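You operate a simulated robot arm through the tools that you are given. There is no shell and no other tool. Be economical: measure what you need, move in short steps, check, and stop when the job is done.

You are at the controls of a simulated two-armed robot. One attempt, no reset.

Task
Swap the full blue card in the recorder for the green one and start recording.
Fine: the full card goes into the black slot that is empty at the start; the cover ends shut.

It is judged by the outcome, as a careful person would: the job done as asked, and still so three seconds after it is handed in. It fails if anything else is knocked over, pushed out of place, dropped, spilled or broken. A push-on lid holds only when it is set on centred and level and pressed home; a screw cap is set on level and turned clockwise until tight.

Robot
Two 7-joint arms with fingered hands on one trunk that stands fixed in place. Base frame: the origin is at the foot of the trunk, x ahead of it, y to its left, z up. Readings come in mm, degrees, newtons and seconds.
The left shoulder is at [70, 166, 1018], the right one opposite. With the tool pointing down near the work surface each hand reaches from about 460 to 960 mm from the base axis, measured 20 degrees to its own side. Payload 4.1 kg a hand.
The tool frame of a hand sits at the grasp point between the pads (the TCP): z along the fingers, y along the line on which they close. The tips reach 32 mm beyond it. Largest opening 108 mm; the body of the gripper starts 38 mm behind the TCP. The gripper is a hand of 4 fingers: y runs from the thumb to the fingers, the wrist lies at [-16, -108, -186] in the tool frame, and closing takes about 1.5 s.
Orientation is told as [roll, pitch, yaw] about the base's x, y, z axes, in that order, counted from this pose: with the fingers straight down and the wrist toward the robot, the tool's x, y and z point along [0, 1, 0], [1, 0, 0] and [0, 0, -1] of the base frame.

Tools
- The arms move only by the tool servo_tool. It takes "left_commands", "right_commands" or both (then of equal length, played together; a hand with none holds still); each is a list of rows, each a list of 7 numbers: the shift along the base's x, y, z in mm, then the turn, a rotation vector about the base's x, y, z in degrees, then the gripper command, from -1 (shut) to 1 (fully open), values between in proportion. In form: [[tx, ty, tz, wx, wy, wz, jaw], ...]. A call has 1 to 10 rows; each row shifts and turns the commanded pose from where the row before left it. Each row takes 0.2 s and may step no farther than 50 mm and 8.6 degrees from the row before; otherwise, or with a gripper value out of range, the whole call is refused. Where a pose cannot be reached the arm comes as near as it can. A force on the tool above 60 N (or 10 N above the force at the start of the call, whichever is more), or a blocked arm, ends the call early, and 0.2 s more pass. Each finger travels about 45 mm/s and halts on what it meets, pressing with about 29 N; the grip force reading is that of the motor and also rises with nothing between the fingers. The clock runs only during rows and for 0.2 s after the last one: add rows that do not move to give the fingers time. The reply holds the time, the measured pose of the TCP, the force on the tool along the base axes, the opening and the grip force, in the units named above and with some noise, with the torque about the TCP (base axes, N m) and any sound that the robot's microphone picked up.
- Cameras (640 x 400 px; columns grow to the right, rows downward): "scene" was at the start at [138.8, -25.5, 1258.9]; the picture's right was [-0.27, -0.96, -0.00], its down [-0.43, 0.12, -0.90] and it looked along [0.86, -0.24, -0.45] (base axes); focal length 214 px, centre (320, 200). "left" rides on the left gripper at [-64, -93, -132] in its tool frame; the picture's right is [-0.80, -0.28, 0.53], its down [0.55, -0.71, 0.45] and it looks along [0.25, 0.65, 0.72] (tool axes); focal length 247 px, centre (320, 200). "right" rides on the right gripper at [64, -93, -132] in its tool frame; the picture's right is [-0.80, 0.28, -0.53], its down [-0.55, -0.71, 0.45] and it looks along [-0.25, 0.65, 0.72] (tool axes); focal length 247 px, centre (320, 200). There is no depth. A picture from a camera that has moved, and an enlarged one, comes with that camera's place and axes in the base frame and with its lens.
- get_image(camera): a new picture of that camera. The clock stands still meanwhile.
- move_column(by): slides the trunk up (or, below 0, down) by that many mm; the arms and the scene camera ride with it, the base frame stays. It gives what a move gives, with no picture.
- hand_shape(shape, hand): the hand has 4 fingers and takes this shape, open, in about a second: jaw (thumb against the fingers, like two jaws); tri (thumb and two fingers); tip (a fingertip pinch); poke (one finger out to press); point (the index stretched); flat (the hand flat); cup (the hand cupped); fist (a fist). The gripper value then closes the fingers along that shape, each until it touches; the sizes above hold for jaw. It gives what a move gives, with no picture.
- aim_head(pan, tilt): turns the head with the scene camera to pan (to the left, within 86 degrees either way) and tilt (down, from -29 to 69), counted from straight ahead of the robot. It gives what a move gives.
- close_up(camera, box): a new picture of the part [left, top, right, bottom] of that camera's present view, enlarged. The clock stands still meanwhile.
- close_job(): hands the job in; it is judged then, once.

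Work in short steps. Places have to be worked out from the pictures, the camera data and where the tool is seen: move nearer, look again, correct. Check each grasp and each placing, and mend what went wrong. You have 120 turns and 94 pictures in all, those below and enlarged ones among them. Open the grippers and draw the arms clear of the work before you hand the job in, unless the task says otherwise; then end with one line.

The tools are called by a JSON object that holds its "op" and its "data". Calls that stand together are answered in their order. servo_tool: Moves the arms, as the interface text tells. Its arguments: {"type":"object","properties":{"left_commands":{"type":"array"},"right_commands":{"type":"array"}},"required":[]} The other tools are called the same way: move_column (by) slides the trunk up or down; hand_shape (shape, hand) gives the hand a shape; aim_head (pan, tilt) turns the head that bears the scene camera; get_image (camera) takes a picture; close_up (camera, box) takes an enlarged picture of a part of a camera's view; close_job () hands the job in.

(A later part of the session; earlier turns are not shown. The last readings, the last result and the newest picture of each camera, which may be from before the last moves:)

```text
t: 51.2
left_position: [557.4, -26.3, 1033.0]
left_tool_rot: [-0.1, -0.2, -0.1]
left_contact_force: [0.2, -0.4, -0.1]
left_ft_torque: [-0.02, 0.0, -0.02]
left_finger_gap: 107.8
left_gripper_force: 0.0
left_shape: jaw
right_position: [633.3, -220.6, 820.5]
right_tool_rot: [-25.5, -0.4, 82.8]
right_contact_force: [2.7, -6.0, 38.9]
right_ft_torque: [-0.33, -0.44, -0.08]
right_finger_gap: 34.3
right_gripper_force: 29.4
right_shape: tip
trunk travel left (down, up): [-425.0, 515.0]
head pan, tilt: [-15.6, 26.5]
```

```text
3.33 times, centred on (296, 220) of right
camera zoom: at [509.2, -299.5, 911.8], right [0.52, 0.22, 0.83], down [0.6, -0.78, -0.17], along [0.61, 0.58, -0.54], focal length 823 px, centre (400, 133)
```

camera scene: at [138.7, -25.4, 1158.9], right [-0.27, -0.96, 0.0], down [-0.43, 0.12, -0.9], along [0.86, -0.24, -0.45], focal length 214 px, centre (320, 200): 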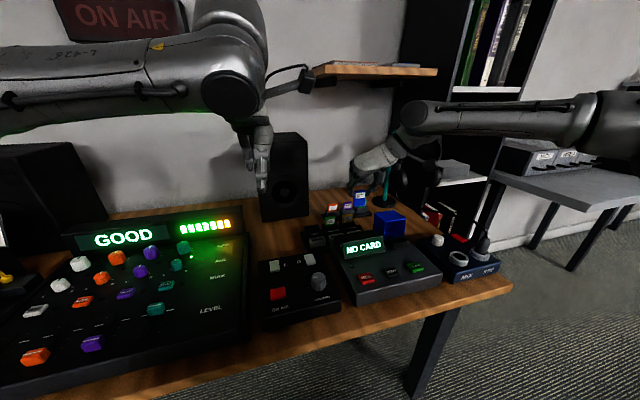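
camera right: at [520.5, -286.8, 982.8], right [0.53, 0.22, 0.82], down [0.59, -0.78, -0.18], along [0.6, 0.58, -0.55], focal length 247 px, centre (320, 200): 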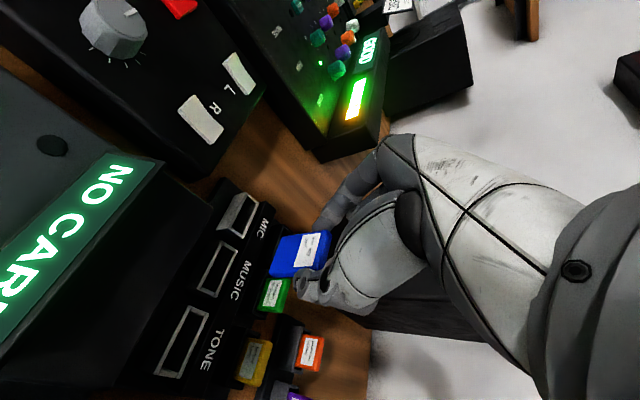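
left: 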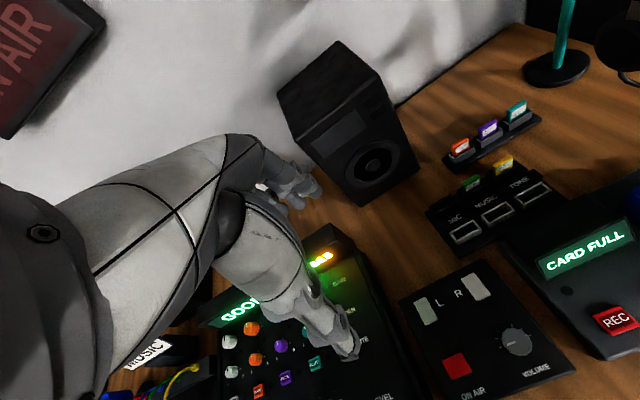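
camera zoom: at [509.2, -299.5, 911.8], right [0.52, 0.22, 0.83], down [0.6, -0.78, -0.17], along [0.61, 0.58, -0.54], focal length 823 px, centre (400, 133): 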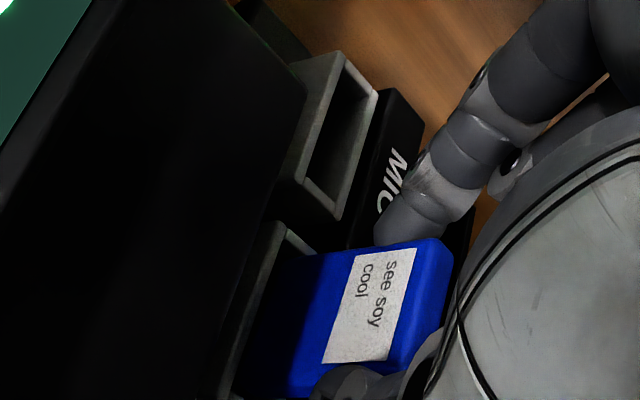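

Still blocked: 39 N at the card's foot, and the gap changed to 34 mm. I lift off and look from the scene camera.

{"op": "servo_tool", "data": {"right_commands": [[0, 0, 6, 0, 0, 0, -1], [0, 0, 6, 0, 0, 0, -1], [0, 0, 0, 0, 0, 0, -1]]}}

{"op": "close_up", "data": {"camera": "scene", "box": [306, 210, 370, 250]}}

{"op": "close_up", "data": {"camera": "right", "box": [200, 160, 392, 280]}}

```text
t: 52.0
left_position: [560.7, -26.4, 1030.4]
left_tool_rot: [-0.1, 0.0, 0.0]
left_contact_force: [0.1, -0.6, -0.5]
left_ft_torque: [-0.02, -0.02, 0.02]
left_finger_gap: 107.5
left_gripper_force: 0.1
left_shape: jaw
right_position: [635.0, -221.2, 824.1]
right_tool_rot: [-24.6, 0.1, 82.9]
right_contact_force: [0.0, 0.1, 0.1]
right_ft_torque: [-0.02, -0.02, 0.01]
right_finger_gap: 33.5
right_gripper_force: 28.7
right_shape: tip
trunk travel left (down, up): [-425.0, 515.0]
head pan, tilt: [-15.6, 26.5]
```

```text
10.00 times, centred on (338, 230) of scene
camera zoom: at [138.8, -25.3, 1158.5], right [-0.27, -0.96, 0.0], down [-0.43, 0.12, -0.9], along [0.86, -0.24, -0.45], focal length 2145 px, centre (140, -100)
```

zoom: 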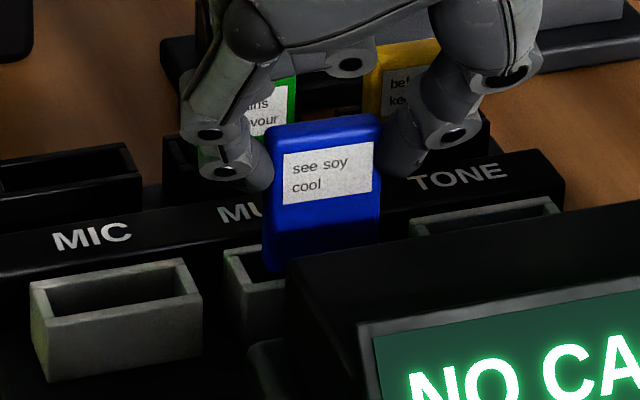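

```text
3.33 times, centred on (296, 220) of right
camera zoom: at [512.0, -299.6, 917.6], right [0.53, 0.22, 0.82], down [0.59, -0.78, -0.18], along [0.6, 0.58, -0.55], focal length 823 px, centre (400, 133)
```

zoom: 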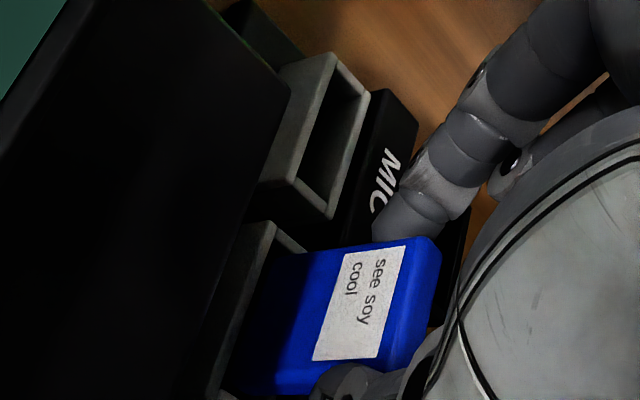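

The rim is really at z≈762, at about x 650. The card's foot looks about 5 mm too far right and 2–3 mm too far back. I shift and try lowering gently.

{"op": "servo_tool", "data": {"right_commands": [[-2, 5, 0, 0, 0, 0, -1], [0, 0, -4, 0, 0, 0, -1], [0, 0, -3, 0, 0, 0, -1], [0, 0, 0, 0, 0, 0, -1]]}}

```text
t: 53.0
left_position: [559.4, -24.9, 1031.4]
left_tool_rot: [0.0, -0.1, -0.1]
left_contact_force: [-0.2, -0.6, -0.4]
left_ft_torque: [0.02, 0.0, -0.03]
left_finger_gap: 107.4
left_gripper_force: 0.1
left_shape: jaw
right_position: [634.0, -217.6, 822.0]
right_tool_rot: [-25.2, -0.1, 82.9]
right_contact_force: [0.8, -0.7, 15.3]
right_ft_torque: [-0.07, -0.13, 0.0]
right_finger_gap: 33.4
right_gripper_force: 29.3
right_shape: tip
trunk travel left (down, up): [-425.0, 515.0]
head pan, tilt: [-15.6, 26.5]
```

The torque puts this contact on the front rim (x≈639), while the first was on the back rim (x≈655). The right spot lies between, at about TCP x 639.

{"op": "servo_tool", "data": {"right_commands": [[0, 0, 5, 0, 0, 0, -1], [5, 0, 0, 0, 0, 0, -1], [0, 0, -4, 0, 0, 0, -1], [0, 0, -3, 0, 0, 0, -1], [0, 0, 0, 0, 0, 0, -1]]}}

```text
t: 54.2
left_position: [560.4, -26.5, 1029.7]
left_tool_rot: [0.0, 0.0, 0.0]
left_contact_force: [-0.4, 0.1, 0.0]
left_ft_torque: [0.01, 0.02, -0.03]
left_finger_gap: 107.5
left_gripper_force: 0.0
left_shape: jaw
right_position: [640.2, -217.3, 817.4]
right_tool_rot: [-25.0, -0.1, 82.9]
right_contact_force: [0.7, 0.2, 0.4]
right_ft_torque: [0.03, 0.0, 0.02]
right_finger_gap: 33.2
right_gripper_force: 29.0
right_shape: tip
trunk travel left (down, up): [-425.0, 515.0]
head pan, tilt: [-15.6, 26.5]
```

It has dropped to 817 with no force, so the card is entering the slot. I continue down.

{"op": "servo_tool", "data": {"right_commands": [[0, 0, -4, 0, 0, 0, -1], [0, 0, -4, 0, 0, 0, -1], [0, 0, -4, 0, 0, 0, -1], [0, 0, 0, 0, 0, 0, -1]]}}

```text
t: 55.2
left_position: [560.4, -26.2, 1031.5]
left_tool_rot: [0.0, 0.0, 0.1]
left_contact_force: [-0.5, -0.1, 0.1]
left_ft_torque: [0.01, 0.01, 0.0]
left_finger_gap: 107.4
left_gripper_force: 0.1
left_shape: jaw
right_position: [637.6, -218.2, 805.9]
right_tool_rot: [-25.0, -0.1, 83.0]
right_contact_force: [0.1, 0.9, 0.3]
right_ft_torque: [0.03, 0.04, -0.01]
right_finger_gap: 33.3
right_gripper_force: 29.1
right_shape: tip
trunk travel left (down, up): [-425.0, 515.0]
head pan, tilt: [-15.6, 26.5]
```

Still free. I lower until it bottoms out.

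{"op": "servo_tool", "data": {"right_commands": [[0, 0, -3, 0, 0, 0, -1], [0, 0, -3, 0, 0, 0, -1], [0, 0, 0, 0, 0, 0, -1]]}}

{"op": "close_up", "data": {"camera": "scene", "box": [306, 210, 370, 250]}}

```text
t: 56.0
left_position: [560.4, -26.6, 1032.1]
left_tool_rot: [-0.1, 0.2, -0.1]
left_contact_force: [0.2, -0.2, -0.6]
left_ft_torque: [-0.01, 0.01, -0.02]
left_finger_gap: 107.6
left_gripper_force: 0.0
left_shape: jaw
right_position: [639.2, -218.6, 799.6]
right_tool_rot: [-25.1, -0.1, 82.9]
right_contact_force: [-0.1, -0.6, 7.2]
right_ft_torque: [-0.03, -0.1, 0.03]
right_finger_gap: 33.1
right_gripper_force: 29.3
right_shape: tip
trunk travel left (down, up): [-425.0, 515.0]
head pan, tilt: [-15.6, 26.5]
```

```text
10.00 times, centred on (338, 230) of scene
camera zoom: at [138.0, -25.3, 1159.1], right [-0.27, -0.96, 0.0], down [-0.43, 0.12, -0.9], along [0.86, -0.24, -0.45], focal length 2145 px, centre (140, -100)
```

zoom: 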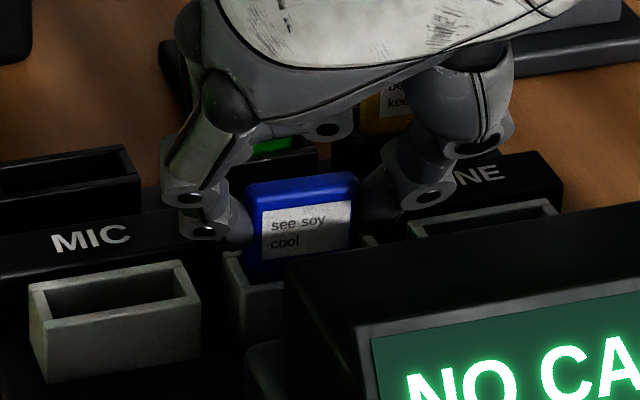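

The card is seated: it bottomed with 7 N and stands normally. I release and raise the hand straight up.

{"op": "servo_tool", "data": {"right_commands": [[0, 0, 0, 0, 0, 0, -0.3], [0, 0, 0, 0, 0, 0, -0.1], [0, 0, 0, 0, 0, 0, 0], [0, 0, 0, 0, 0, 0, 0], [0, 0, 10, 0, 0, 0, 0], [0, 0, 30, 0, 0, 0, 0], [0, 0, 40, 0, 0, 0, 0], [0, 0, 40, 0, 0, 0, 0], [0, 0, 30, 0, 0, 0, 0]]}}

{"op": "get_image", "data": {"camera": "right"}}

```text
t: 58.0
left_position: [559.8, -26.6, 1031.7]
left_tool_rot: [-0.1, 0.1, 0.1]
left_contact_force: [-0.6, -0.3, 0.6]
left_ft_torque: [0.04, 0.0, 0.0]
left_finger_gap: 107.3
left_gripper_force: 0.0
left_shape: jaw
right_position: [641.0, -219.2, 949.2]
right_tool_rot: [-24.9, -0.1, 83.0]
right_contact_force: [-0.2, 1.0, -0.1]
right_ft_torque: [0.01, -0.01, -0.03]
right_finger_gap: 53.5
right_gripper_force: 0.0
right_shape: tip
trunk travel left (down, up): [-425.0, 515.0]
head pan, tilt: [-15.6, 26.5]
```

```text
22 pictures are left
camera right: at [517.0, -296.2, 1041.7], right [0.53, 0.22, 0.82], down [0.59, -0.78, -0.18], along [0.6, 0.58, -0.55], focal length 247 px, centre (320, 200)
```

right: 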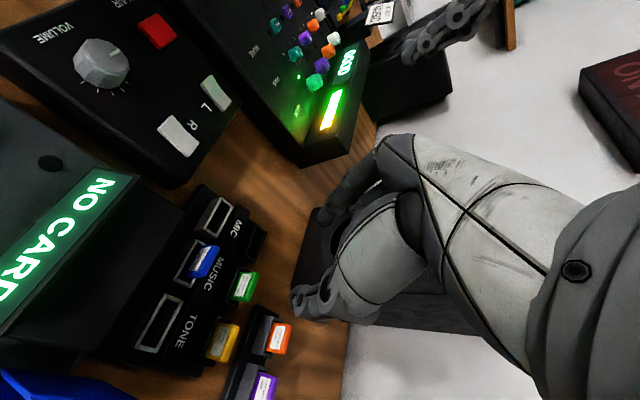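

The blue card stays in the grey slot. I turn the right hand back to straight-down with zero yaw, moving the left arm out of the way at the same time.

{"op": "servo_tool", "data": {"right_commands": [[0, 0, 0, 0, 0, 7, 0], [0, 0, 0, 0, 8.3, 0, 0], [0, 0, 0, 0, 8.3, 0, 0], [0, 0, 0, 0, 8.3, 0, 0], [0, 0, 0, 0, 0, -8.5, 0], [0, 0, 0, 0, 0, -8.5, 0], [0, 0, 0, 0, 0, -8.5, 0], [0, 0, 0, 0, 0, -8.5, 0], [0, 0, 0, 0, 0, -8.5, 0]], "left_commands": [[0, 30, 0, 0, 0, 0, 1], [0, 30, 0, 0, 0, 0, 1], [0, 30, 0, 0, 0, 0, 1], [0, 30, 0, 0, 0, 0, 1], [0, 30, 0, 0, 0, 0, 1], [0, 0, 0, 0, 0, 0, 1], [0, 0, 0, 0, 0, 0, 1], [0, 0, 0, 0, 0, 0, 1], [0, 0, 0, 0, 0, 0, 1]]}}

{"op": "servo_tool", "data": {"right_commands": [[0, 0, 0, 0, 0, -8.5, 0], [0, 0, 0, 0, 0, -8.5, 0], [0, 0, 0, 0, 0, -8.5, 0], [0, 0, 0, 0, 0, -8.5, 0], [0, 0, 0, 0, 0, -8.5, 0], [0, 0, 0, 0, 0, -5, 0]]}}

{"op": "hand_shape", "data": {"hand": "right", "shape": "jaw"}}

```text
t: 60.0
left_position: [559.2, 124.4, 1031.7]
left_tool_rot: [0.1, -0.1, 0.0]
left_contact_force: [0.7, -0.4, -0.1]
left_ft_torque: [0.02, -0.03, -0.01]
left_finger_gap: 107.4
left_gripper_force: 0.1
left_shape: jaw
right_position: [596.8, -233.8, 948.5]
right_tool_rot: [0.0, -0.1, 47.1]
right_contact_force: [-0.3, -0.3, -0.6]
right_ft_torque: [-0.05, 0.01, 0.0]
right_finger_gap: 53.4
right_gripper_force: 0.1
right_shape: tip
right hand out of reach, approached as far as the arm can: row 3, 4
trunk travel left (down, up): [-425.0, 515.0]
head pan, tilt: [-15.6, 26.5]
```

```text
t: 61.4
left_position: [560.0, 123.8, 1030.5]
left_tool_rot: [0.0, 0.0, 0.1]
left_contact_force: [1.2, 0.1, -1.2]
left_ft_torque: [0.03, 0.0, -0.01]
left_finger_gap: 107.7
left_gripper_force: 0.0
left_shape: jaw
right_position: [596.3, -235.4, 947.0]
right_tool_rot: [-0.1, -0.1, -0.3]
right_contact_force: [-0.5, -0.5, 0.9]
right_ft_torque: [-0.04, 0.0, -0.01]
right_finger_gap: 53.4
right_gripper_force: 0.0
right_shape: tip
trunk travel left (down, up): [-425.0, 515.0]
head pan, tilt: [-15.6, 26.5]
```

```text
t: 62.3
left_position: [559.6, 124.8, 1031.5]
left_tool_rot: [0.0, 0.0, 0.0]
left_contact_force: [-0.2, -0.6, 0.1]
left_ft_torque: [0.02, -0.02, -0.03]
left_finger_gap: 107.9
left_gripper_force: 0.1
left_shape: jaw
right_position: [596.8, -235.0, 945.6]
right_tool_rot: [0.0, -0.1, -0.1]
right_contact_force: [-0.7, -0.3, 0.4]
right_ft_torque: [0.05, -0.01, -0.01]
right_finger_gap: 107.7
right_gripper_force: 0.1
right_shape: jaw
trunk travel left (down, up): [-425.0, 515.0]
head pan, tilt: [-15.6, 26.5]
```

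The hand is upright in jaw shape again. I move above the parked blue card, at about (651,-219) with its top at z 791, with a 45 mm gap and check.

{"op": "servo_tool", "data": {"right_commands": [[27, 7, -20, 0, 0, 0, 0], [27, 8, -30, 0, 0, 0, -0.2], [0, 0, -25, 0, 0, 0, -0.2], [0, 0, 0, 0, 0, 0, -0.2], [0, 0, 0, 0, 0, 0, -0.2]]}}

{"op": "close_up", "data": {"camera": "right", "box": [180, 150, 420, 300]}}

{"op": "close_up", "data": {"camera": "scene", "box": [290, 195, 386, 255]}}

```text
t: 63.5
left_position: [558.9, 123.7, 1030.5]
left_tool_rot: [-0.1, 0.0, 0.1]
left_contact_force: [-0.6, -0.9, -0.1]
left_ft_torque: [0.0, -0.01, -0.04]
left_finger_gap: 107.7
left_gripper_force: 0.0
left_shape: jaw
right_position: [650.3, -218.9, 873.8]
right_tool_rot: [0.1, -0.1, -0.1]
right_contact_force: [-0.3, 0.4, -0.4]
right_ft_torque: [0.0, 0.0, -0.01]
right_finger_gap: 43.6
right_gripper_force: 0.1
right_shape: jaw
trunk travel left (down, up): [-425.0, 515.0]
head pan, tilt: [-15.6, 26.5]
```

```text
2.67 times, centred on (300, 225) of right
camera zoom: at [558.5, -154.5, 1005.6], right [0.28, -0.8, 0.53], down [-0.71, -0.55, -0.45], along [0.65, -0.25, -0.72], focal length 659 px, centre (373, 133)
```

zoom: 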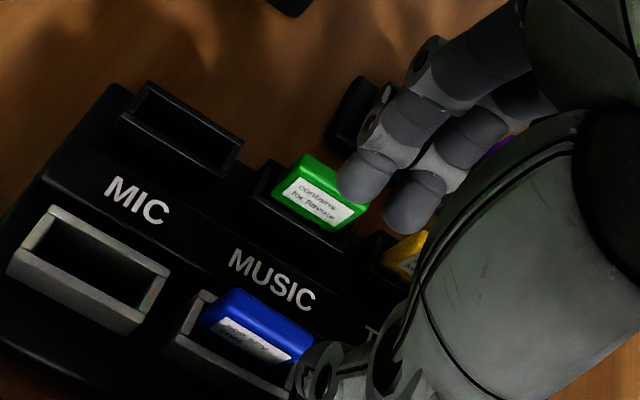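

```text
6.67 times, centred on (338, 225) of scene
camera zoom: at [138.6, -25.4, 1158.9], right [-0.27, -0.96, 0.0], down [-0.43, 0.12, -0.9], along [0.86, -0.24, -0.45], focal length 1430 px, centre (200, 33)
```

zoom: 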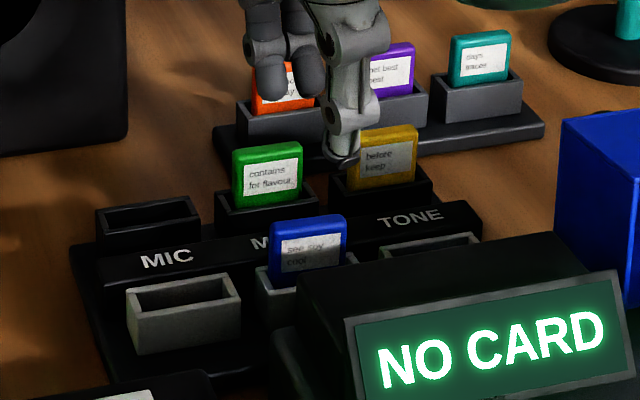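

The two views give: blue card top (651,-219,785), green card top (732,-226,776), and empty black slot about (727,-161) with rim z about 751. I narrow to about 33 mm and lower over the blue card.

{"op": "servo_tool", "data": {"right_commands": [[1, 0, -20, 0, 0, 0, -0.4], [0, 0, -25, 0, 0, 0, -0.4], [0, 0, -15, 0, 0, 0, -0.4], [0, 0, -8, 0, 0, 0, -0.4], [0, 0, -6, 0, 0, 0, -0.4]]}}

{"op": "close_up", "data": {"camera": "scene", "box": [290, 195, 386, 255]}}

```text
t: 64.7
left_position: [559.3, 125.3, 1030.3]
left_tool_rot: [0.0, 0.0, 0.0]
left_contact_force: [0.1, 0.0, 0.3]
left_ft_torque: [-0.02, -0.01, -0.01]
left_finger_gap: 107.7
left_gripper_force: 0.0
left_shape: jaw
right_position: [641.0, -230.4, 804.7]
right_tool_rot: [0.1, -0.1, -0.1]
right_contact_force: [5.5, -0.2, 3.7]
right_ft_torque: [-0.02, 0.17, 0.0]
right_finger_gap: 30.5
right_gripper_force: 0.0
right_shape: jaw
right hand out of reach, approached as far as the arm can: row 2, 3, 5
trunk travel left (down, up): [-425.0, 515.0]
head pan, tilt: [-15.6, 26.5]
```

```text
6.67 times, centred on (338, 225) of scene
camera zoom: at [139.2, -25.2, 1158.9], right [-0.27, -0.96, 0.0], down [-0.43, 0.12, -0.9], along [0.86, -0.24, -0.45], focal length 1430 px, centre (200, 33)
```

zoom: 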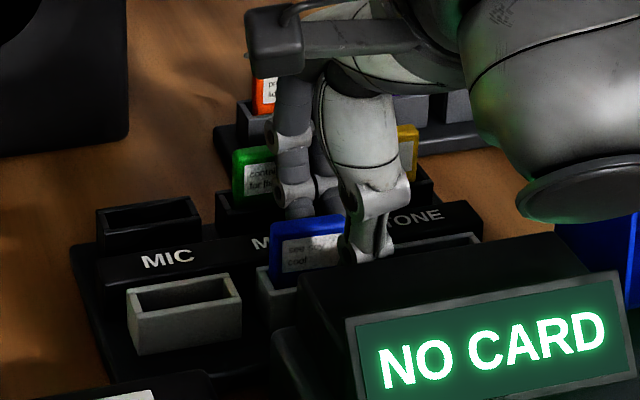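

The lowered trunk limits this pose: the hand stopped at (641,-230) with a finger lightly against the card's back. I open a bit, rise, then bring the trunk back up.

{"op": "servo_tool", "data": {"right_commands": [[0, 0, 0, 0, 0, 0, 0.0], [0, 0, 0, 0, 0, 0, 0.0], [0, 0, 20, 0, 0, 0, 0.0], [0, 0, 40, 0, 0, 0, 0.0], [0, 0, 20, 0, 0, 0, 0], [0, 0, 0, 0, 0, 0, 0]]}}

{"op": "move_column", "data": {"by": 150}}

{"op": "servo_tool", "data": {"right_commands": [[5, 5, -40, 0, 0, 0, 0], [5, 6, -40, 0, 0, 0, 0], [0, 0, -40, 0, 0, 0, -0.2], [0, 0, -30, 0, 0, 0, -0.4], [0, 0, 0, 0, 0, 0, -0.4], [0, 0, 0, 0, 0, 0, -0.4]]}}

{"op": "close_up", "data": {"camera": "scene", "box": [286, 200, 398, 270]}}

```text
t: 66.1
left_position: [559.3, 124.8, 1031.0]
left_tool_rot: [0.0, 0.0, -0.1]
left_contact_force: [-0.1, 0.7, -0.7]
left_ft_torque: [0.01, -0.03, 0.0]
left_finger_gap: 107.5
left_gripper_force: 0.0
left_shape: jaw
right_position: [638.8, -229.8, 883.2]
right_tool_rot: [0.0, 0.0, -0.2]
right_contact_force: [0.2, -0.3, -0.5]
right_ft_torque: [-0.01, -0.04, 0.04]
right_finger_gap: 53.7
right_gripper_force: 0.1
right_shape: jaw
trunk travel left (down, up): [-425.0, 515.0]
head pan, tilt: [-15.6, 26.5]
```

```text
t: 67.9
left_position: [560.2, 124.7, 1181.1]
left_tool_rot: [-0.1, 0.0, 0.0]
left_contact_force: [-0.5, 1.3, 0.0]
left_ft_torque: [-0.04, -0.01, 0.01]
left_finger_gap: 107.6
left_gripper_force: 0.0
left_shape: jaw
right_position: [640.8, -230.2, 1033.0]
right_tool_rot: [0.0, 0.1, -0.1]
right_contact_force: [0.1, -0.1, -0.1]
right_ft_torque: [-0.01, 0.02, 0.04]
right_finger_gap: 54.0
right_gripper_force: 0.0
right_shape: jaw
trunk travel left (down, up): [-575.0, 365.0]
head pan, tilt: [-15.6, 26.5]
```

```text
t: 69.3
left_position: [560.7, 125.2, 1180.9]
left_tool_rot: [-0.1, 0.0, 0.1]
left_contact_force: [1.0, 0.8, 0.3]
left_ft_torque: [0.0, -0.03, 0.0]
left_finger_gap: 107.5
left_gripper_force: 0.0
left_shape: jaw
right_position: [621.6, -247.5, 901.1]
right_tool_rot: [0.1, 0.0, -0.1]
right_contact_force: [-0.5, -0.1, 0.5]
right_ft_torque: [-0.04, 0.01, -0.01]
right_finger_gap: 32.5
right_gripper_force: 0.0
right_shape: jaw
right hand out of reach, approached as far as the arm can: row 2, 3, 4
trunk travel left (down, up): [-575.0, 365.0]
head pan, tilt: [-15.6, 26.5]
```

```text
5.71 times, centred on (342, 235) of scene
camera zoom: at [139.1, -25.6, 1308.8], right [-0.27, -0.96, 0.0], down [-0.43, 0.12, -0.9], along [0.86, -0.24, -0.45], focal length 1226 px, centre (194, 0)
```

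zoom: 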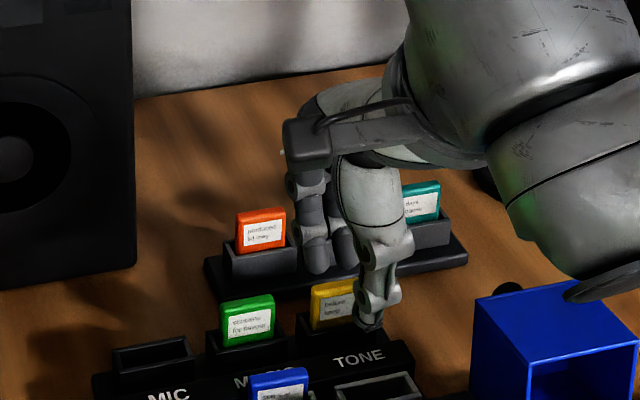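

The limit is now nearer than the stated workspace, so the arm seems stuck in a poor elbow configuration since the yaw moves. I go back toward the start pose so the arm can unwind.

{"op": "servo_tool", "data": {"right_commands": [[0, 0, 45, 0, 0, 0, 0], [0, -10, 45, 0, 0, 0, 0], [-28, -36, 15, 0, 0, 0, 0], [-28, -36, 15, 0, 0, 0, 0], [-28, -36, 15, 0, 0, 0, 0], [-28, -36, 15, 0, 0, 0, 0], [-28, -36, 15, 0, 0, 0, 0], [-28, -36, 15, 0, 0, 0, 0], [-20, -30, 15, 0, 0, 0, 0], [0, 0, 0, 0, 0, 0, 0]]}}

{"op": "servo_tool", "data": {"right_commands": [[30, 33, 0, 0, 0, 0, 0], [36, 30, 0, 0, 0, 0, 0], [40, 30, -5, 0, 0, 0, 0], [40, 28, -10, 0, 0, 0, 0], [40, 28, -10, 0, 0, 0, 0], [40, 28, -10, 0, 0, 0, 0], [40, 28, -10, 0, 0, 0, 0], [0, 20, -10, 0, 0, 0, 0], [0, 0, 0, 0, 0, 0, 0]]}}

```text
t: 71.5
left_position: [560.5, 125.7, 1181.1]
left_tool_rot: [0.0, 0.0, 0.0]
left_contact_force: [0.7, 0.0, 0.6]
left_ft_torque: [0.02, -0.03, 0.01]
left_finger_gap: 107.4
left_gripper_force: 0.1
left_shape: jaw
right_position: [437.2, -504.7, 1098.4]
right_tool_rot: [-0.1, -0.1, -0.1]
right_contact_force: [0.6, 0.1, -0.9]
right_ft_torque: [0.02, 0.01, -0.02]
right_finger_gap: 53.9
right_gripper_force: 0.0
right_shape: jaw
trunk travel left (down, up): [-575.0, 365.0]
head pan, tilt: [-15.6, 26.5]
```

```text
refused: row 3 steps farther than a row can; nothing moved
```

I repeat with shorter rows toward (700,-240).

{"op": "servo_tool", "data": {"right_commands": [[29, 29, -8, 0, 0, 0, 0], [29, 29, -8, 0, 0, 0, 0], [29, 29, -8, 0, 0, 0, 0], [29, 29, -8, 0, 0, 0, 0], [29, 29, -8, 0, 0, 0, 0], [29, 29, -8, 0, 0, 0, 0], [29, 29, -8, 0, 0, 0, 0], [29, 29, -8, 0, 0, 0, 0], [29, 29, -8, 0, 0, 0, 0], [0, 0, 0, 0, 0, 0, 0]]}}

```text
t: 73.7
left_position: [559.5, 123.2, 1181.6]
left_tool_rot: [0.0, 0.0, 0.1]
left_contact_force: [0.7, -0.3, 0.1]
left_ft_torque: [-0.02, -0.03, -0.01]
left_finger_gap: 107.5
left_gripper_force: 0.0
left_shape: jaw
right_position: [694.9, -242.0, 1025.6]
right_tool_rot: [0.0, -0.1, -0.1]
right_contact_force: [-0.6, -0.4, 0.7]
right_ft_torque: [-0.01, 0.03, -0.03]
right_finger_gap: 53.9
right_gripper_force: 0.0
right_shape: jaw
trunk travel left (down, up): [-575.0, 365.0]
head pan, tilt: [-15.6, 26.5]
```

The arm has unwound and reaches (695,-242). Now I go over the blue card and down in steps.

{"op": "servo_tool", "data": {"right_commands": [[-20, 11, -40, 0, 0, 0, 0], [-23, 12, -40, 0, 0, 0, -0.2], [0, 0, -45, 0, 0, 0, -0.3], [0, 0, -40, 0, 0, 0, -0.4], [0, 0, 0, 0, 0, 0, -0.4], [0, 0, 0, 0, 0, 0, -0.4]]}}

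```text
t: 75.1
left_position: [559.8, 124.6, 1180.8]
left_tool_rot: [-0.1, -0.1, 0.0]
left_contact_force: [-1.0, -0.8, 0.0]
left_ft_torque: [0.0, 0.01, -0.05]
left_finger_gap: 107.4
left_gripper_force: 0.1
left_shape: jaw
right_position: [651.1, -218.5, 859.2]
right_tool_rot: [0.1, -0.1, -0.2]
right_contact_force: [-0.1, 0.4, 0.4]
right_ft_torque: [0.02, 0.02, 0.0]
right_finger_gap: 32.7
right_gripper_force: 0.0
right_shape: jaw
trunk travel left (down, up): [-575.0, 365.0]
head pan, tilt: [-15.6, 26.5]
```

Reach is fine again. I look once to check the blue card against the fingers.

{"op": "close_up", "data": {"camera": "right", "box": [180, 150, 420, 300]}}

```text
2.67 times, centred on (300, 225) of right
camera zoom: at [560.0, -154.2, 991.1], right [0.28, -0.8, 0.53], down [-0.71, -0.55, -0.45], along [0.65, -0.25, -0.72], focal length 659 px, centre (373, 133)
```

zoom: 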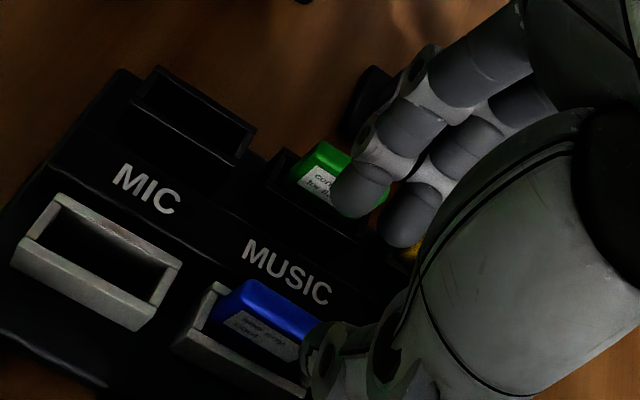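

The card sits under index and thumb. I shift 3 mm left and lower around it.

{"op": "servo_tool", "data": {"right_commands": [[1, 3, -20, 0, 0, 0, -0.4], [0, 0, -20, 0, 0, 0, -0.4], [0, 0, -10, 0, 0, 0, -0.4], [0, 0, -8, 0, 0, 0, -0.4], [0, 0, 0, 0, 0, 0, -0.4]]}}

```text
t: 76.3
left_position: [559.6, 124.2, 1181.7]
left_tool_rot: [0.0, 0.0, -0.1]
left_contact_force: [-0.6, -0.2, -0.2]
left_ft_torque: [0.02, -0.02, 0.01]
left_finger_gap: 107.9
left_gripper_force: 0.0
left_shape: jaw
right_position: [653.6, -215.6, 800.0]
right_tool_rot: [0.1, -0.1, -0.2]
right_contact_force: [1.1, -0.3, 0.8]
right_ft_torque: [0.01, -0.01, -0.01]
right_finger_gap: 32.6
right_gripper_force: 0.0
right_shape: jaw
trunk travel left (down, up): [-575.0, 365.0]
head pan, tilt: [-15.6, 26.5]
```

No contact. I close on the card's faces and, if the gap suits, lift slightly.

{"op": "servo_tool", "data": {"right_commands": [[0, 0, 0, 0, 0, 0, -0.6], [0, 0, 0, 0, 0, 0, -0.8], [0, 0, 0, 0, 0, 0, -1], [0, 0, 0, 0, 0, 0, -1], [0, 0, 0, 0, 0, 0, -1]]}}

{"op": "close_up", "data": {"camera": "right", "box": [180, 150, 420, 300]}}

```text
t: 77.5
left_position: [559.6, 125.2, 1181.1]
left_tool_rot: [0.0, 0.0, 0.0]
left_contact_force: [0.4, 0.5, -0.2]
left_ft_torque: [-0.02, -0.01, 0.0]
left_finger_gap: 107.8
left_gripper_force: 0.1
left_shape: jaw
right_position: [651.9, -217.2, 800.9]
right_tool_rot: [0.0, -0.1, -0.2]
right_contact_force: [-0.8, -1.3, 0.0]
right_ft_torque: [0.01, 0.04, 0.02]
right_finger_gap: 3.9
right_gripper_force: 29.2
right_shape: jaw
trunk travel left (down, up): [-575.0, 365.0]
head pan, tilt: [-15.6, 26.5]
```

```text
2.67 times, centred on (300, 225) of right
camera zoom: at [560.8, -151.0, 932.8], right [0.28, -0.8, 0.53], down [-0.71, -0.55, -0.45], along [0.65, -0.25, -0.72], focal length 659 px, centre (373, 133)
```

zoom: 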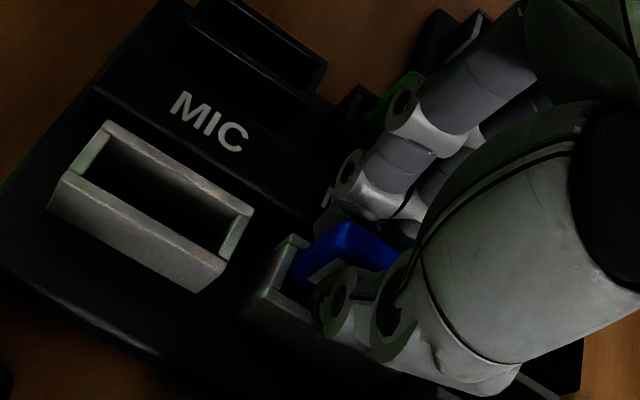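

The card looks held between thumb and fingers, though the 3.9 mm gap is small. I lift and check.

{"op": "servo_tool", "data": {"right_commands": [[0, 0, 5, 0, 0, 0, -1], [0, 0, 10, 0, 0, 0, -1], [0, 0, 20, 0, 0, 0, -1], [0, 0, 20, 0, 0, 0, -1], [0, 0, 0, 0, 0, 0, -1]]}}

{"op": "close_up", "data": {"camera": "scene", "box": [286, 200, 398, 270]}}

```text
t: 78.7
left_position: [560.1, 124.9, 1182.3]
left_tool_rot: [0.1, 0.0, 0.0]
left_contact_force: [0.9, -0.4, 0.5]
left_ft_torque: [-0.03, 0.02, -0.03]
left_finger_gap: 107.8
left_gripper_force: 0.0
left_shape: jaw
right_position: [651.9, -215.7, 856.0]
right_tool_rot: [0.0, 0.0, -0.1]
right_contact_force: [-0.1, -0.1, 0.1]
right_ft_torque: [0.0, 0.0, 0.0]
right_finger_gap: 3.9
right_gripper_force: 28.9
right_shape: jaw
trunk travel left (down, up): [-575.0, 365.0]
head pan, tilt: [-15.6, 26.5]
```

```text
5.71 times, centred on (342, 235) of scene
camera zoom: at [138.9, -25.6, 1308.8], right [-0.27, -0.96, 0.0], down [-0.43, 0.12, -0.9], along [0.86, -0.24, -0.45], focal length 1226 px, centre (194, 0)
```

zoom: 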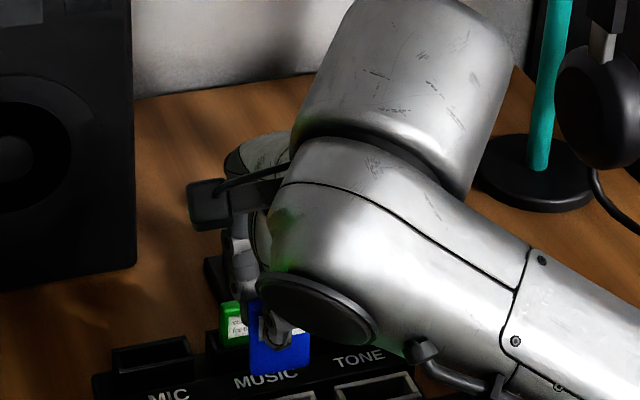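

The blue card is held upright by its faces. I carry it over the empty black slot and look with the hand camera.

{"op": "servo_tool", "data": {"right_commands": [[10, 30, 5, 0, 0, 0, -1], [30, 26, 0, 0, 0, 0, -1], [35, 0, 0, 0, 0, 0, -1], [0, 0, -15, 0, 0, 0, -1], [0, 0, -12, 0, 0, 0, -1], [0, 0, 0, 0, 0, 0, -1]]}}

{"op": "close_up", "data": {"camera": "right", "box": [200, 170, 392, 290]}}

```text
t: 80.1
left_position: [558.8, 124.3, 1182.1]
left_tool_rot: [0.0, 0.1, 0.0]
left_contact_force: [0.2, -0.1, -0.3]
left_ft_torque: [0.02, -0.02, -0.01]
left_finger_gap: 107.6
left_gripper_force: 0.0
left_shape: jaw
right_position: [726.3, -159.7, 834.0]
right_tool_rot: [0.1, -0.1, -0.2]
right_contact_force: [0.6, 0.4, -0.2]
right_ft_torque: [0.02, -0.01, 0.02]
right_finger_gap: 3.8
right_gripper_force: 29.3
right_shape: jaw
trunk travel left (down, up): [-575.0, 365.0]
head pan, tilt: [-15.6, 26.5]
```

```text
3.33 times, centred on (296, 230) of right
camera zoom: at [634.9, -94.9, 965.7], right [0.28, -0.8, 0.53], down [-0.71, -0.55, -0.45], along [0.65, -0.25, -0.72], focal length 823 px, centre (400, 100)
```

zoom: 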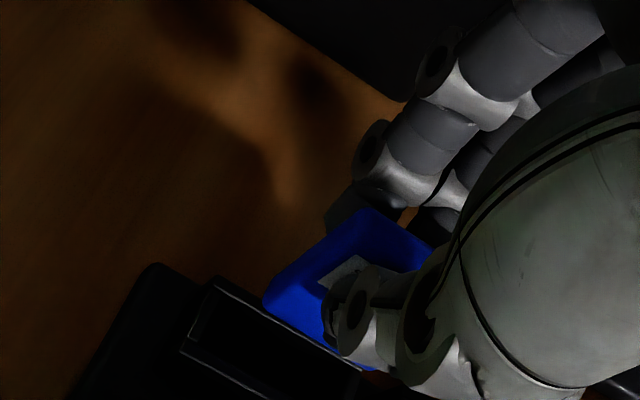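

From this view the slot centre is about (723.5,-162) and the card about (726,-164). I shift −2.5 in x and +1.5 in y and lower gently, watching for contact.

{"op": "servo_tool", "data": {"right_commands": [[-2.5, 1.5, -8, 0, 0, 0, -1], [0, 0, -6, 0, 0, 0, -1], [0, 0, -4, 0, 0, 0, -1], [0, 0, -4, 0, 0, 0, -1], [0, 0, 0, 0, 0, 0, -1]]}}

```text
t: 81.3
left_position: [554.7, 125.7, 1184.5]
left_tool_rot: [0.0, -0.3, -0.1]
left_contact_force: [-0.3, -0.8, 0.4]
left_ft_torque: [-0.03, 0.01, 0.0]
left_finger_gap: 107.5
left_gripper_force: 0.0
left_shape: jaw
right_position: [722.0, -158.9, 819.1]
right_tool_rot: [0.0, -0.6, -0.2]
right_contact_force: [-1.1, -7.5, 43.3]
right_ft_torque: [-0.1, -0.04, -0.01]
right_finger_gap: 6.3
right_gripper_force: 29.3
right_shape: jaw
trunk travel left (down, up): [-575.0, 365.0]
head pan, tilt: [-15.6, 26.5]
```

Contact is at the card's left end (about y −149), so it's slightly too far left. I lift, shift right 4 mm, and try again.

{"op": "servo_tool", "data": {"right_commands": [[0, 0, 8, 0, 0, 0, -1], [0, 0, 6, 0, 0, 0, -1], [0, -4, 0, 0, 0, 0, -1], [0, 0, -5, 0, 0, 0, -1], [0, 0, -3, 0, 0, 0, -1], [0, 0, 0, 0, 0, 0, -1]]}}

```text
t: 82.7
left_position: [557.4, 126.1, 1182.4]
left_tool_rot: [-0.1, -0.1, -0.1]
left_contact_force: [0.1, 0.3, -0.6]
left_ft_torque: [-0.01, -0.02, 0.06]
left_finger_gap: 107.5
left_gripper_force: 0.1
left_shape: jaw
right_position: [723.9, -161.4, 820.2]
right_tool_rot: [0.0, -0.4, 0.0]
right_contact_force: [2.0, 2.9, 20.7]
right_ft_torque: [0.11, -0.06, 0.01]
right_finger_gap: 5.1
right_gripper_force: 28.9
right_shape: jaw
trunk travel left (down, up): [-575.0, 365.0]
head pan, tilt: [-15.6, 26.5]
```

Now the contact is at x≈720, mid-width, so the foot is on the front rim. I move +3 in x and retry.

{"op": "servo_tool", "data": {"right_commands": [[0, 0, 6, 0, 0, 0, -1], [3, 0, 0, 0, 0, 0, -1], [0, 0, -5, 0, 0, 0, -1], [0, 0, -4, 0, 0, 0, -1], [0, 0, 0, 0, 0, 0, -1]]}}

```text
t: 83.9
left_position: [554.1, 125.1, 1184.8]
left_tool_rot: [-0.1, -0.3, -0.1]
left_contact_force: [0.3, 0.4, -0.4]
left_ft_torque: [0.0, 0.01, -0.01]
left_finger_gap: 108.1
left_gripper_force: 0.0
left_shape: jaw
right_position: [725.6, -162.4, 820.1]
right_tool_rot: [0.0, -0.7, -0.2]
right_contact_force: [-3.8, -3.7, 35.6]
right_ft_torque: [-0.07, 0.06, 0.01]
right_finger_gap: 5.9
right_gripper_force: 28.9
right_shape: jaw
trunk travel left (down, up): [-575.0, 365.0]
head pan, tilt: [-15.6, 26.5]
```

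Now it catches the back rim (x≈731). The gap lies between, so I move −1.7 mm in x and slightly right.

{"op": "servo_tool", "data": {"right_commands": [[0, 0, 7, 0, 0, 0, -1], [-1.7, -1, 0, 0, 0, 0, -1], [0, 0, -4, 0, 0, 0, -1], [0, 0, -4, 0, 0, 0, -1], [0, 0, 0, 0, 0, 0, -1]]}}

```text
t: 85.1
left_position: [554.8, 125.5, 1184.5]
left_tool_rot: [0.0, -0.3, -0.1]
left_contact_force: [0.1, -0.5, -0.2]
left_ft_torque: [0.01, -0.02, -0.03]
left_finger_gap: 107.8
left_gripper_force: 0.0
left_shape: jaw
right_position: [723.6, -160.9, 819.3]
right_tool_rot: [0.0, -0.6, -0.1]
right_contact_force: [0.6, 0.3, 38.3]
right_ft_torque: [0.0, -0.06, 0.0]
right_finger_gap: 6.2
right_gripper_force: 28.5
right_shape: jaw
trunk travel left (down, up): [-575.0, 365.0]
head pan, tilt: [-15.6, 26.5]
```

The contact now seems centred. I look at the situation from both cameras after lifting a few mm.

{"op": "servo_tool", "data": {"right_commands": [[0, 0, 8, 0, 0, 0, -1], [0, 0, 0, 0, 0, 0, -1]]}}

{"op": "close_up", "data": {"camera": "scene", "box": [290, 225, 354, 265]}}

{"op": "close_up", "data": {"camera": "right", "box": [232, 215, 328, 275]}}

```text
t: 85.7
left_position: [558.0, 124.6, 1181.6]
left_tool_rot: [-0.1, -0.1, 0.0]
left_contact_force: [0.5, -0.5, 0.6]
left_ft_torque: [0.0, -0.04, -0.03]
left_finger_gap: 107.8
left_gripper_force: 0.0
left_shape: jaw
right_position: [723.4, -163.1, 821.9]
right_tool_rot: [-0.1, 0.1, -0.1]
right_contact_force: [1.6, 2.0, 10.1]
right_ft_torque: [0.09, -0.04, 0.01]
right_finger_gap: 5.8
right_gripper_force: 29.0
right_shape: jaw
trunk travel left (down, up): [-575.0, 365.0]
head pan, tilt: [-15.6, 26.5]
```

```text
10.00 times, centred on (322, 245) of scene
camera zoom: at [137.5, -24.7, 1308.7], right [-0.27, -0.96, 0.0], down [-0.43, 0.12, -0.9], along [0.86, -0.24, -0.44], focal length 2145 px, centre (300, -250)
```

zoom: 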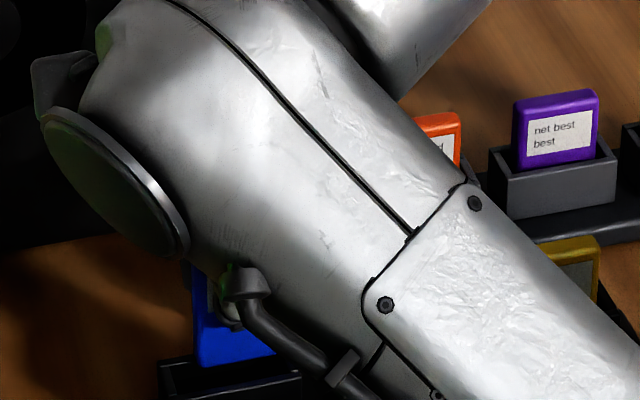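

```text
6.67 times, centred on (280, 245) of right
camera zoom: at [632.1, -98.4, 953.0], right [0.28, -0.8, 0.53], down [-0.71, -0.55, -0.45], along [0.65, -0.25, -0.72], focal length 1646 px, centre (587, -100)
```

zoom: 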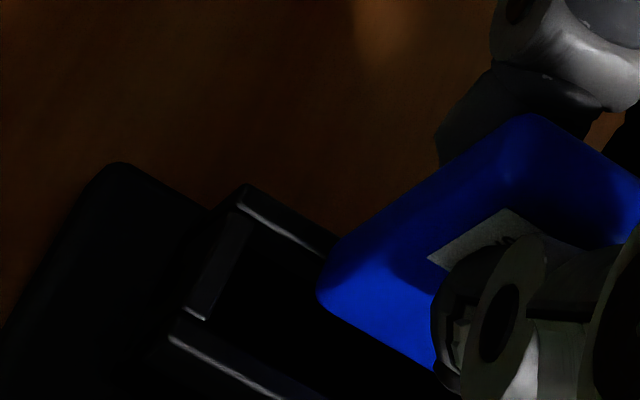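

Triangulating from both pictures, the rim is at z≈761 with outer back-left corner (730,-136), so the slot centre is about (720,-160). The card's foot is at z≈765, centred about (724.5,-166), so its right end is on the rim. I lift, shift (−4,+6), and lower.

{"op": "servo_tool", "data": {"right_commands": [[0, 0, 6, 0, 0, 0, -1], [-4, 6, 0, 0, 0, 0, -1], [0, 0, -5, 0, 0, 0, -1], [0, 0, -4, 0, 0, 0, -1], [0, 0, -3, 0, 0, 0, -1], [0, 0, 0, 0, 0, 0, -1]]}}

```text
t: 87.1
left_position: [555.9, 125.4, 1183.5]
left_tool_rot: [-0.1, -0.2, -0.1]
left_contact_force: [0.9, 0.4, -0.6]
left_ft_torque: [-0.02, -0.02, 0.0]
left_finger_gap: 107.8
left_gripper_force: 0.1
left_shape: jaw
right_position: [721.1, -158.9, 819.6]
right_tool_rot: [-0.1, -0.5, -0.3]
right_contact_force: [-2.8, -1.8, 27.8]
right_ft_torque: [-0.03, -0.03, 0.02]
right_finger_gap: 5.9
right_gripper_force: 28.3
right_shape: jaw
trunk travel left (down, up): [-575.0, 365.0]
head pan, tilt: [-15.6, 26.5]
```

The contact is now on the back side (x≈728). I ease to a light contact and slide slowly toward −x so the card can drop in.

{"op": "servo_tool", "data": {"right_commands": [[0, 0, 3, 0, 0, 0, -1], [-1, 0, 0, 0, 0, 0, -1], [-1, 0, 0, 0, 0, 0, -1], [-1, 0, 0, 0, 0, 0, -1], [-1, 0, 0, 0, 0, 0, -1], [0, 0, 0, 0, 0, 0, -1]]}}

```text
t: 88.5
left_position: [558.6, 125.4, 1182.1]
left_tool_rot: [-0.1, 0.0, 0.0]
left_contact_force: [-0.3, -0.3, 0.2]
left_ft_torque: [-0.01, 0.02, 0.03]
left_finger_gap: 107.6
left_gripper_force: 0.1
left_shape: jaw
right_position: [717.2, -158.4, 819.8]
right_tool_rot: [-0.1, 0.0, -0.2]
right_contact_force: [1.5, -1.0, 13.1]
right_ft_torque: [0.03, -0.22, -0.03]
right_finger_gap: 5.6
right_gripper_force: 28.7
right_shape: jaw
trunk travel left (down, up): [-575.0, 365.0]
head pan, tilt: [-15.6, 26.5]
```

The contact remains at x≈727, the back rim, so I keep sliding toward −x.

{"op": "servo_tool", "data": {"right_commands": [[-1, 0, 0, 0, 0, 0, -1], [-1, 0, 0, 0, 0, 0, -1], [-1, 0, 0, 0, 0, 0, -1], [-1, 0, -1, 0, 0, 0, -1], [0, 0, 0, 0, 0, 0, -1]]}}

```text
t: 89.7
left_position: [561.0, 125.7, 1181.1]
left_tool_rot: [0.0, -0.1, 0.0]
left_contact_force: [0.4, -0.5, -0.4]
left_ft_torque: [-0.03, 0.0, 0.0]
left_finger_gap: 107.4
left_gripper_force: 0.2
left_shape: jaw
right_position: [714.8, -158.2, 817.1]
right_tool_rot: [0.0, 0.0, -0.2]
right_contact_force: [3.9, 0.5, 1.3]
right_ft_torque: [0.06, -0.25, -0.04]
right_finger_gap: 4.9
right_gripper_force: 28.8
right_shape: jaw
trunk travel left (down, up): [-575.0, 365.0]
head pan, tilt: [-15.6, 26.5]
```

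The vertical force vanished and a +x push of 4 N appeared at the card's foot: it has dropped in against the front wall. I shift +1 and lower.

{"op": "servo_tool", "data": {"right_commands": [[1, 0, 0, 0, 0, 0, -1], [0, 0, -3, 0, 0, 0, -1], [0, 0, -3, 0, 0, 0, -1], [0, 0, -3, 0, 0, 0, -1], [0, 0, 0, 0, 0, 0, -1]]}}

```text
t: 90.9
left_position: [560.2, 124.7, 1181.2]
left_tool_rot: [0.0, 0.0, 0.0]
left_contact_force: [-0.4, 0.2, -0.9]
left_ft_torque: [0.0, 0.0, -0.01]
left_finger_gap: 107.6
left_gripper_force: 0.1
left_shape: jaw
right_position: [715.1, -157.7, 809.1]
right_tool_rot: [0.0, -0.2, -0.1]
right_contact_force: [2.6, 0.1, 0.9]
right_ft_torque: [0.0, -0.11, -0.02]
right_finger_gap: 4.9
right_gripper_force: 28.6
right_shape: jaw
trunk travel left (down, up): [-575.0, 365.0]
head pan, tilt: [-15.6, 26.5]
```

Going in freely. I continue until it bottoms, expected at TCP z≈798.

{"op": "servo_tool", "data": {"right_commands": [[0, 0, -4, 0, 0, 0, -1], [0, 0, -4, 0, 0, 0, -1], [0, 0, -3, 0, 0, 0, -1], [0, 0, -2, 0, 0, 0, -1], [0, 0, 0, 0, 0, 0, -1]]}}

```text
t: 92.1
left_position: [558.9, 125.2, 1182.1]
left_tool_rot: [0.0, -0.1, 0.1]
left_contact_force: [-1.6, -0.4, 0.1]
left_ft_torque: [0.0, -0.06, 0.04]
left_finger_gap: 107.5
left_gripper_force: 0.1
left_shape: jaw
right_position: [715.4, -157.6, 798.0]
right_tool_rot: [0.1, -0.2, -0.2]
right_contact_force: [3.2, -3.2, 15.2]
right_ft_torque: [-0.03, -0.09, -0.01]
right_finger_gap: 5.1
right_gripper_force: 29.5
right_shape: jaw
trunk travel left (down, up): [-575.0, 365.0]
head pan, tilt: [-15.6, 26.5]
```

It bottomed with 15 N at 798. I release and rise.

{"op": "servo_tool", "data": {"right_commands": [[0, 0, 1, 0, 0, 0, -0.7], [0, 0, 0, 0, 0, 0, -0.4], [0, 0, 0, 0, 0, 0, -0.3], [0, 0, 0, 0, 0, 0, -0.3], [0, 0, 15, 0, 0, 0, -0.3], [0, 0, 30, 0, 0, 0, -0.3], [0, 0, 35, 0, 0, 0, -0.3], [0, 0, 0, 0, 0, 0, -0.3]]}}

{"op": "close_up", "data": {"camera": "right", "box": [160, 150, 400, 300]}}

```text
t: 93.9
left_position: [561.3, 124.2, 1181.9]
left_tool_rot: [-0.1, 0.1, -0.1]
left_contact_force: [-0.4, 0.6, 0.0]
left_ft_torque: [-0.04, 0.01, -0.02]
left_finger_gap: 107.5
left_gripper_force: 0.0
left_shape: jaw
right_position: [714.4, -158.4, 878.9]
right_tool_rot: [0.0, 0.0, -0.1]
right_contact_force: [-0.3, -0.5, 0.8]
right_ft_torque: [0.02, -0.03, -0.01]
right_finger_gap: 37.5
right_gripper_force: 0.0
right_shape: jaw
trunk travel left (down, up): [-575.0, 365.0]
head pan, tilt: [-15.6, 26.5]
```

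```text
2.67 times, centred on (280, 225) of right
camera zoom: at [623.0, -92.4, 1010.4], right [0.28, -0.8, 0.53], down [-0.71, -0.55, -0.45], along [0.65, -0.25, -0.72], focal length 659 px, centre (427, 133)
```

zoom: 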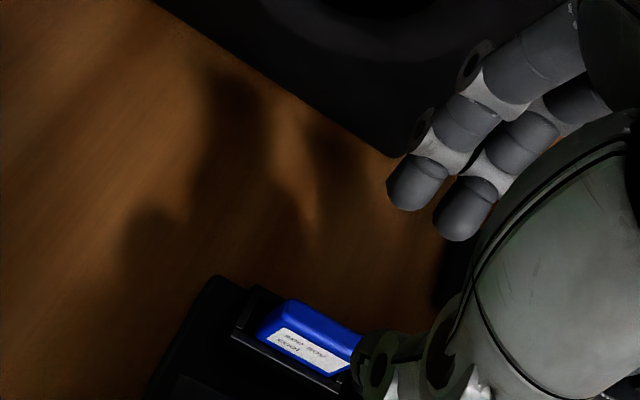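

The blue card is seated in the formerly empty black slot, top about (718,-158,784). By the same measure green is about (721,-222,784). I move over it with a 37 mm gap and verify with one picture.

{"op": "servo_tool", "data": {"right_commands": [[3, -30, 0, 0, 0, 0, -0.3], [3, -32, 0, 0, 0, 0, -0.3], [0, 0, -12, 0, 0, 0, -0.3], [0, 0, 0, 0, 0, 0, -0.3]]}}

{"op": "close_up", "data": {"camera": "right", "box": [160, 150, 400, 300]}}

```text
t: 94.9
left_position: [560.7, 124.7, 1181.3]
left_tool_rot: [-0.1, 0.1, 0.1]
left_contact_force: [1.2, 0.6, -0.3]
left_ft_torque: [0.01, 0.0, -0.02]
left_finger_gap: 107.6
left_gripper_force: 0.1
left_shape: jaw
right_position: [721.0, -223.1, 864.1]
right_tool_rot: [0.0, -0.1, -0.1]
right_contact_force: [0.4, 0.6, 1.4]
right_ft_torque: [-0.02, 0.04, -0.01]
right_finger_gap: 37.6
right_gripper_force: 0.2
right_shape: jaw
trunk travel left (down, up): [-575.0, 365.0]
head pan, tilt: [-15.6, 26.5]
```

```text
2.67 times, centred on (280, 225) of right
camera zoom: at [629.1, -157.5, 996.8], right [0.28, -0.8, 0.53], down [-0.71, -0.55, -0.45], along [0.65, -0.25, -0.72], focal length 659 px, centre (427, 133)
```

zoom: 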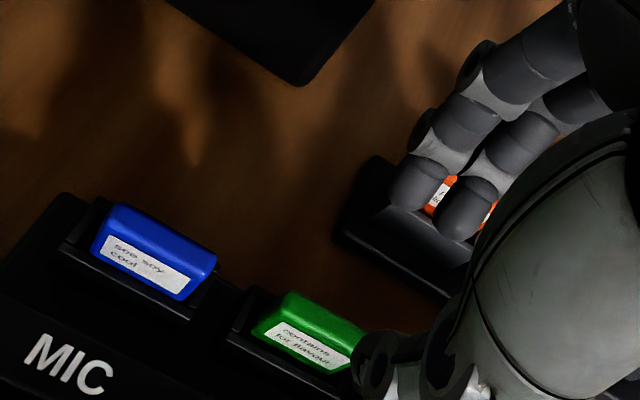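

Both cards stand alike; green's top is about (720,-218,784). I align and lower to grip only the top 12 mm of it.

{"op": "servo_tool", "data": {"right_commands": [[-1, 6, -20, 0, 0, 0, -0.35], [0, 0, -20, 0, 0, 0, -0.4], [0, 0, -12, 0, 0, 0, -0.4], [0, 0, -8, 0, 0, 0, -0.4], [0, 0, 0, 0, 0, 0, -0.4]]}}

```text
t: 96.1
left_position: [560.0, 124.6, 1183.5]
left_tool_rot: [0.0, 0.0, 0.0]
left_contact_force: [-0.3, 0.2, 0.1]
left_ft_torque: [-0.03, 0.0, 0.02]
left_finger_gap: 107.9
left_gripper_force: 0.0
left_shape: jaw
right_position: [719.9, -212.8, 805.8]
right_tool_rot: [0.0, 0.0, -0.1]
right_contact_force: [-0.3, -0.3, 0.1]
right_ft_torque: [0.0, -0.01, -0.01]
right_finger_gap: 32.7
right_gripper_force: 0.0
right_shape: jaw
trunk travel left (down, up): [-575.0, 365.0]
head pan, tilt: [-15.6, 26.5]
```

I shift −3 in y, close, and lift.

{"op": "servo_tool", "data": {"right_commands": [[0, -3, -1, 0, 0, 0, -0.5], [0, 0, 0, 0, 0, 0, -0.7], [0, 0, 0, 0, 0, 0, -1], [0, 0, 0, 0, 0, 0, -1], [0, 0, 0, 0, 0, 0, -1], [0, 0, 5, 0, 0, 0, -1], [0, 0, 10, 0, 0, 0, -1], [0, 0, 20, 0, 0, 0, -1], [0, 0, 30, 0, 0, 0, -1], [0, 0, 0, 0, 0, 0, -1]]}}

{"op": "close_up", "data": {"camera": "right", "box": [160, 150, 400, 300]}}

```text
t: 98.3
left_position: [559.3, 124.4, 1181.3]
left_tool_rot: [0.0, 0.0, -0.1]
left_contact_force: [-0.2, 0.8, -0.3]
left_ft_torque: [0.0, -0.03, 0.02]
left_finger_gap: 107.5
left_gripper_force: 0.1
left_shape: jaw
right_position: [719.9, -215.7, 867.5]
right_tool_rot: [0.0, 0.0, -0.2]
right_contact_force: [0.2, 0.7, 0.3]
right_ft_torque: [-0.02, 0.01, 0.0]
right_finger_gap: 3.9
right_gripper_force: 28.8
right_shape: jaw
trunk travel left (down, up): [-575.0, 365.0]
head pan, tilt: [-15.6, 26.5]
```

```text
2.67 times, centred on (280, 225) of right
camera zoom: at [627.2, -150.8, 1000.8], right [0.28, -0.8, 0.53], down [-0.71, -0.55, -0.45], along [0.65, -0.25, -0.72], focal length 659 px, centre (427, 133)
```

zoom: 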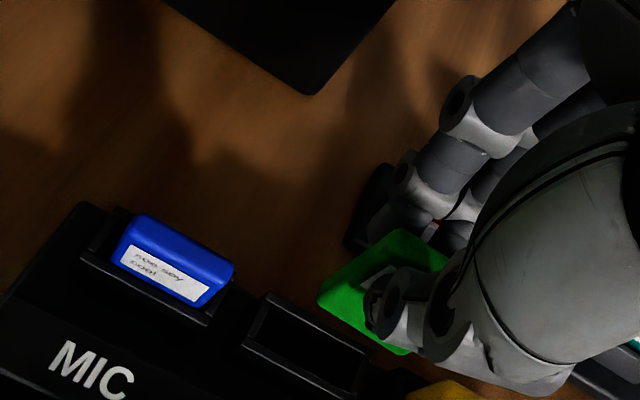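

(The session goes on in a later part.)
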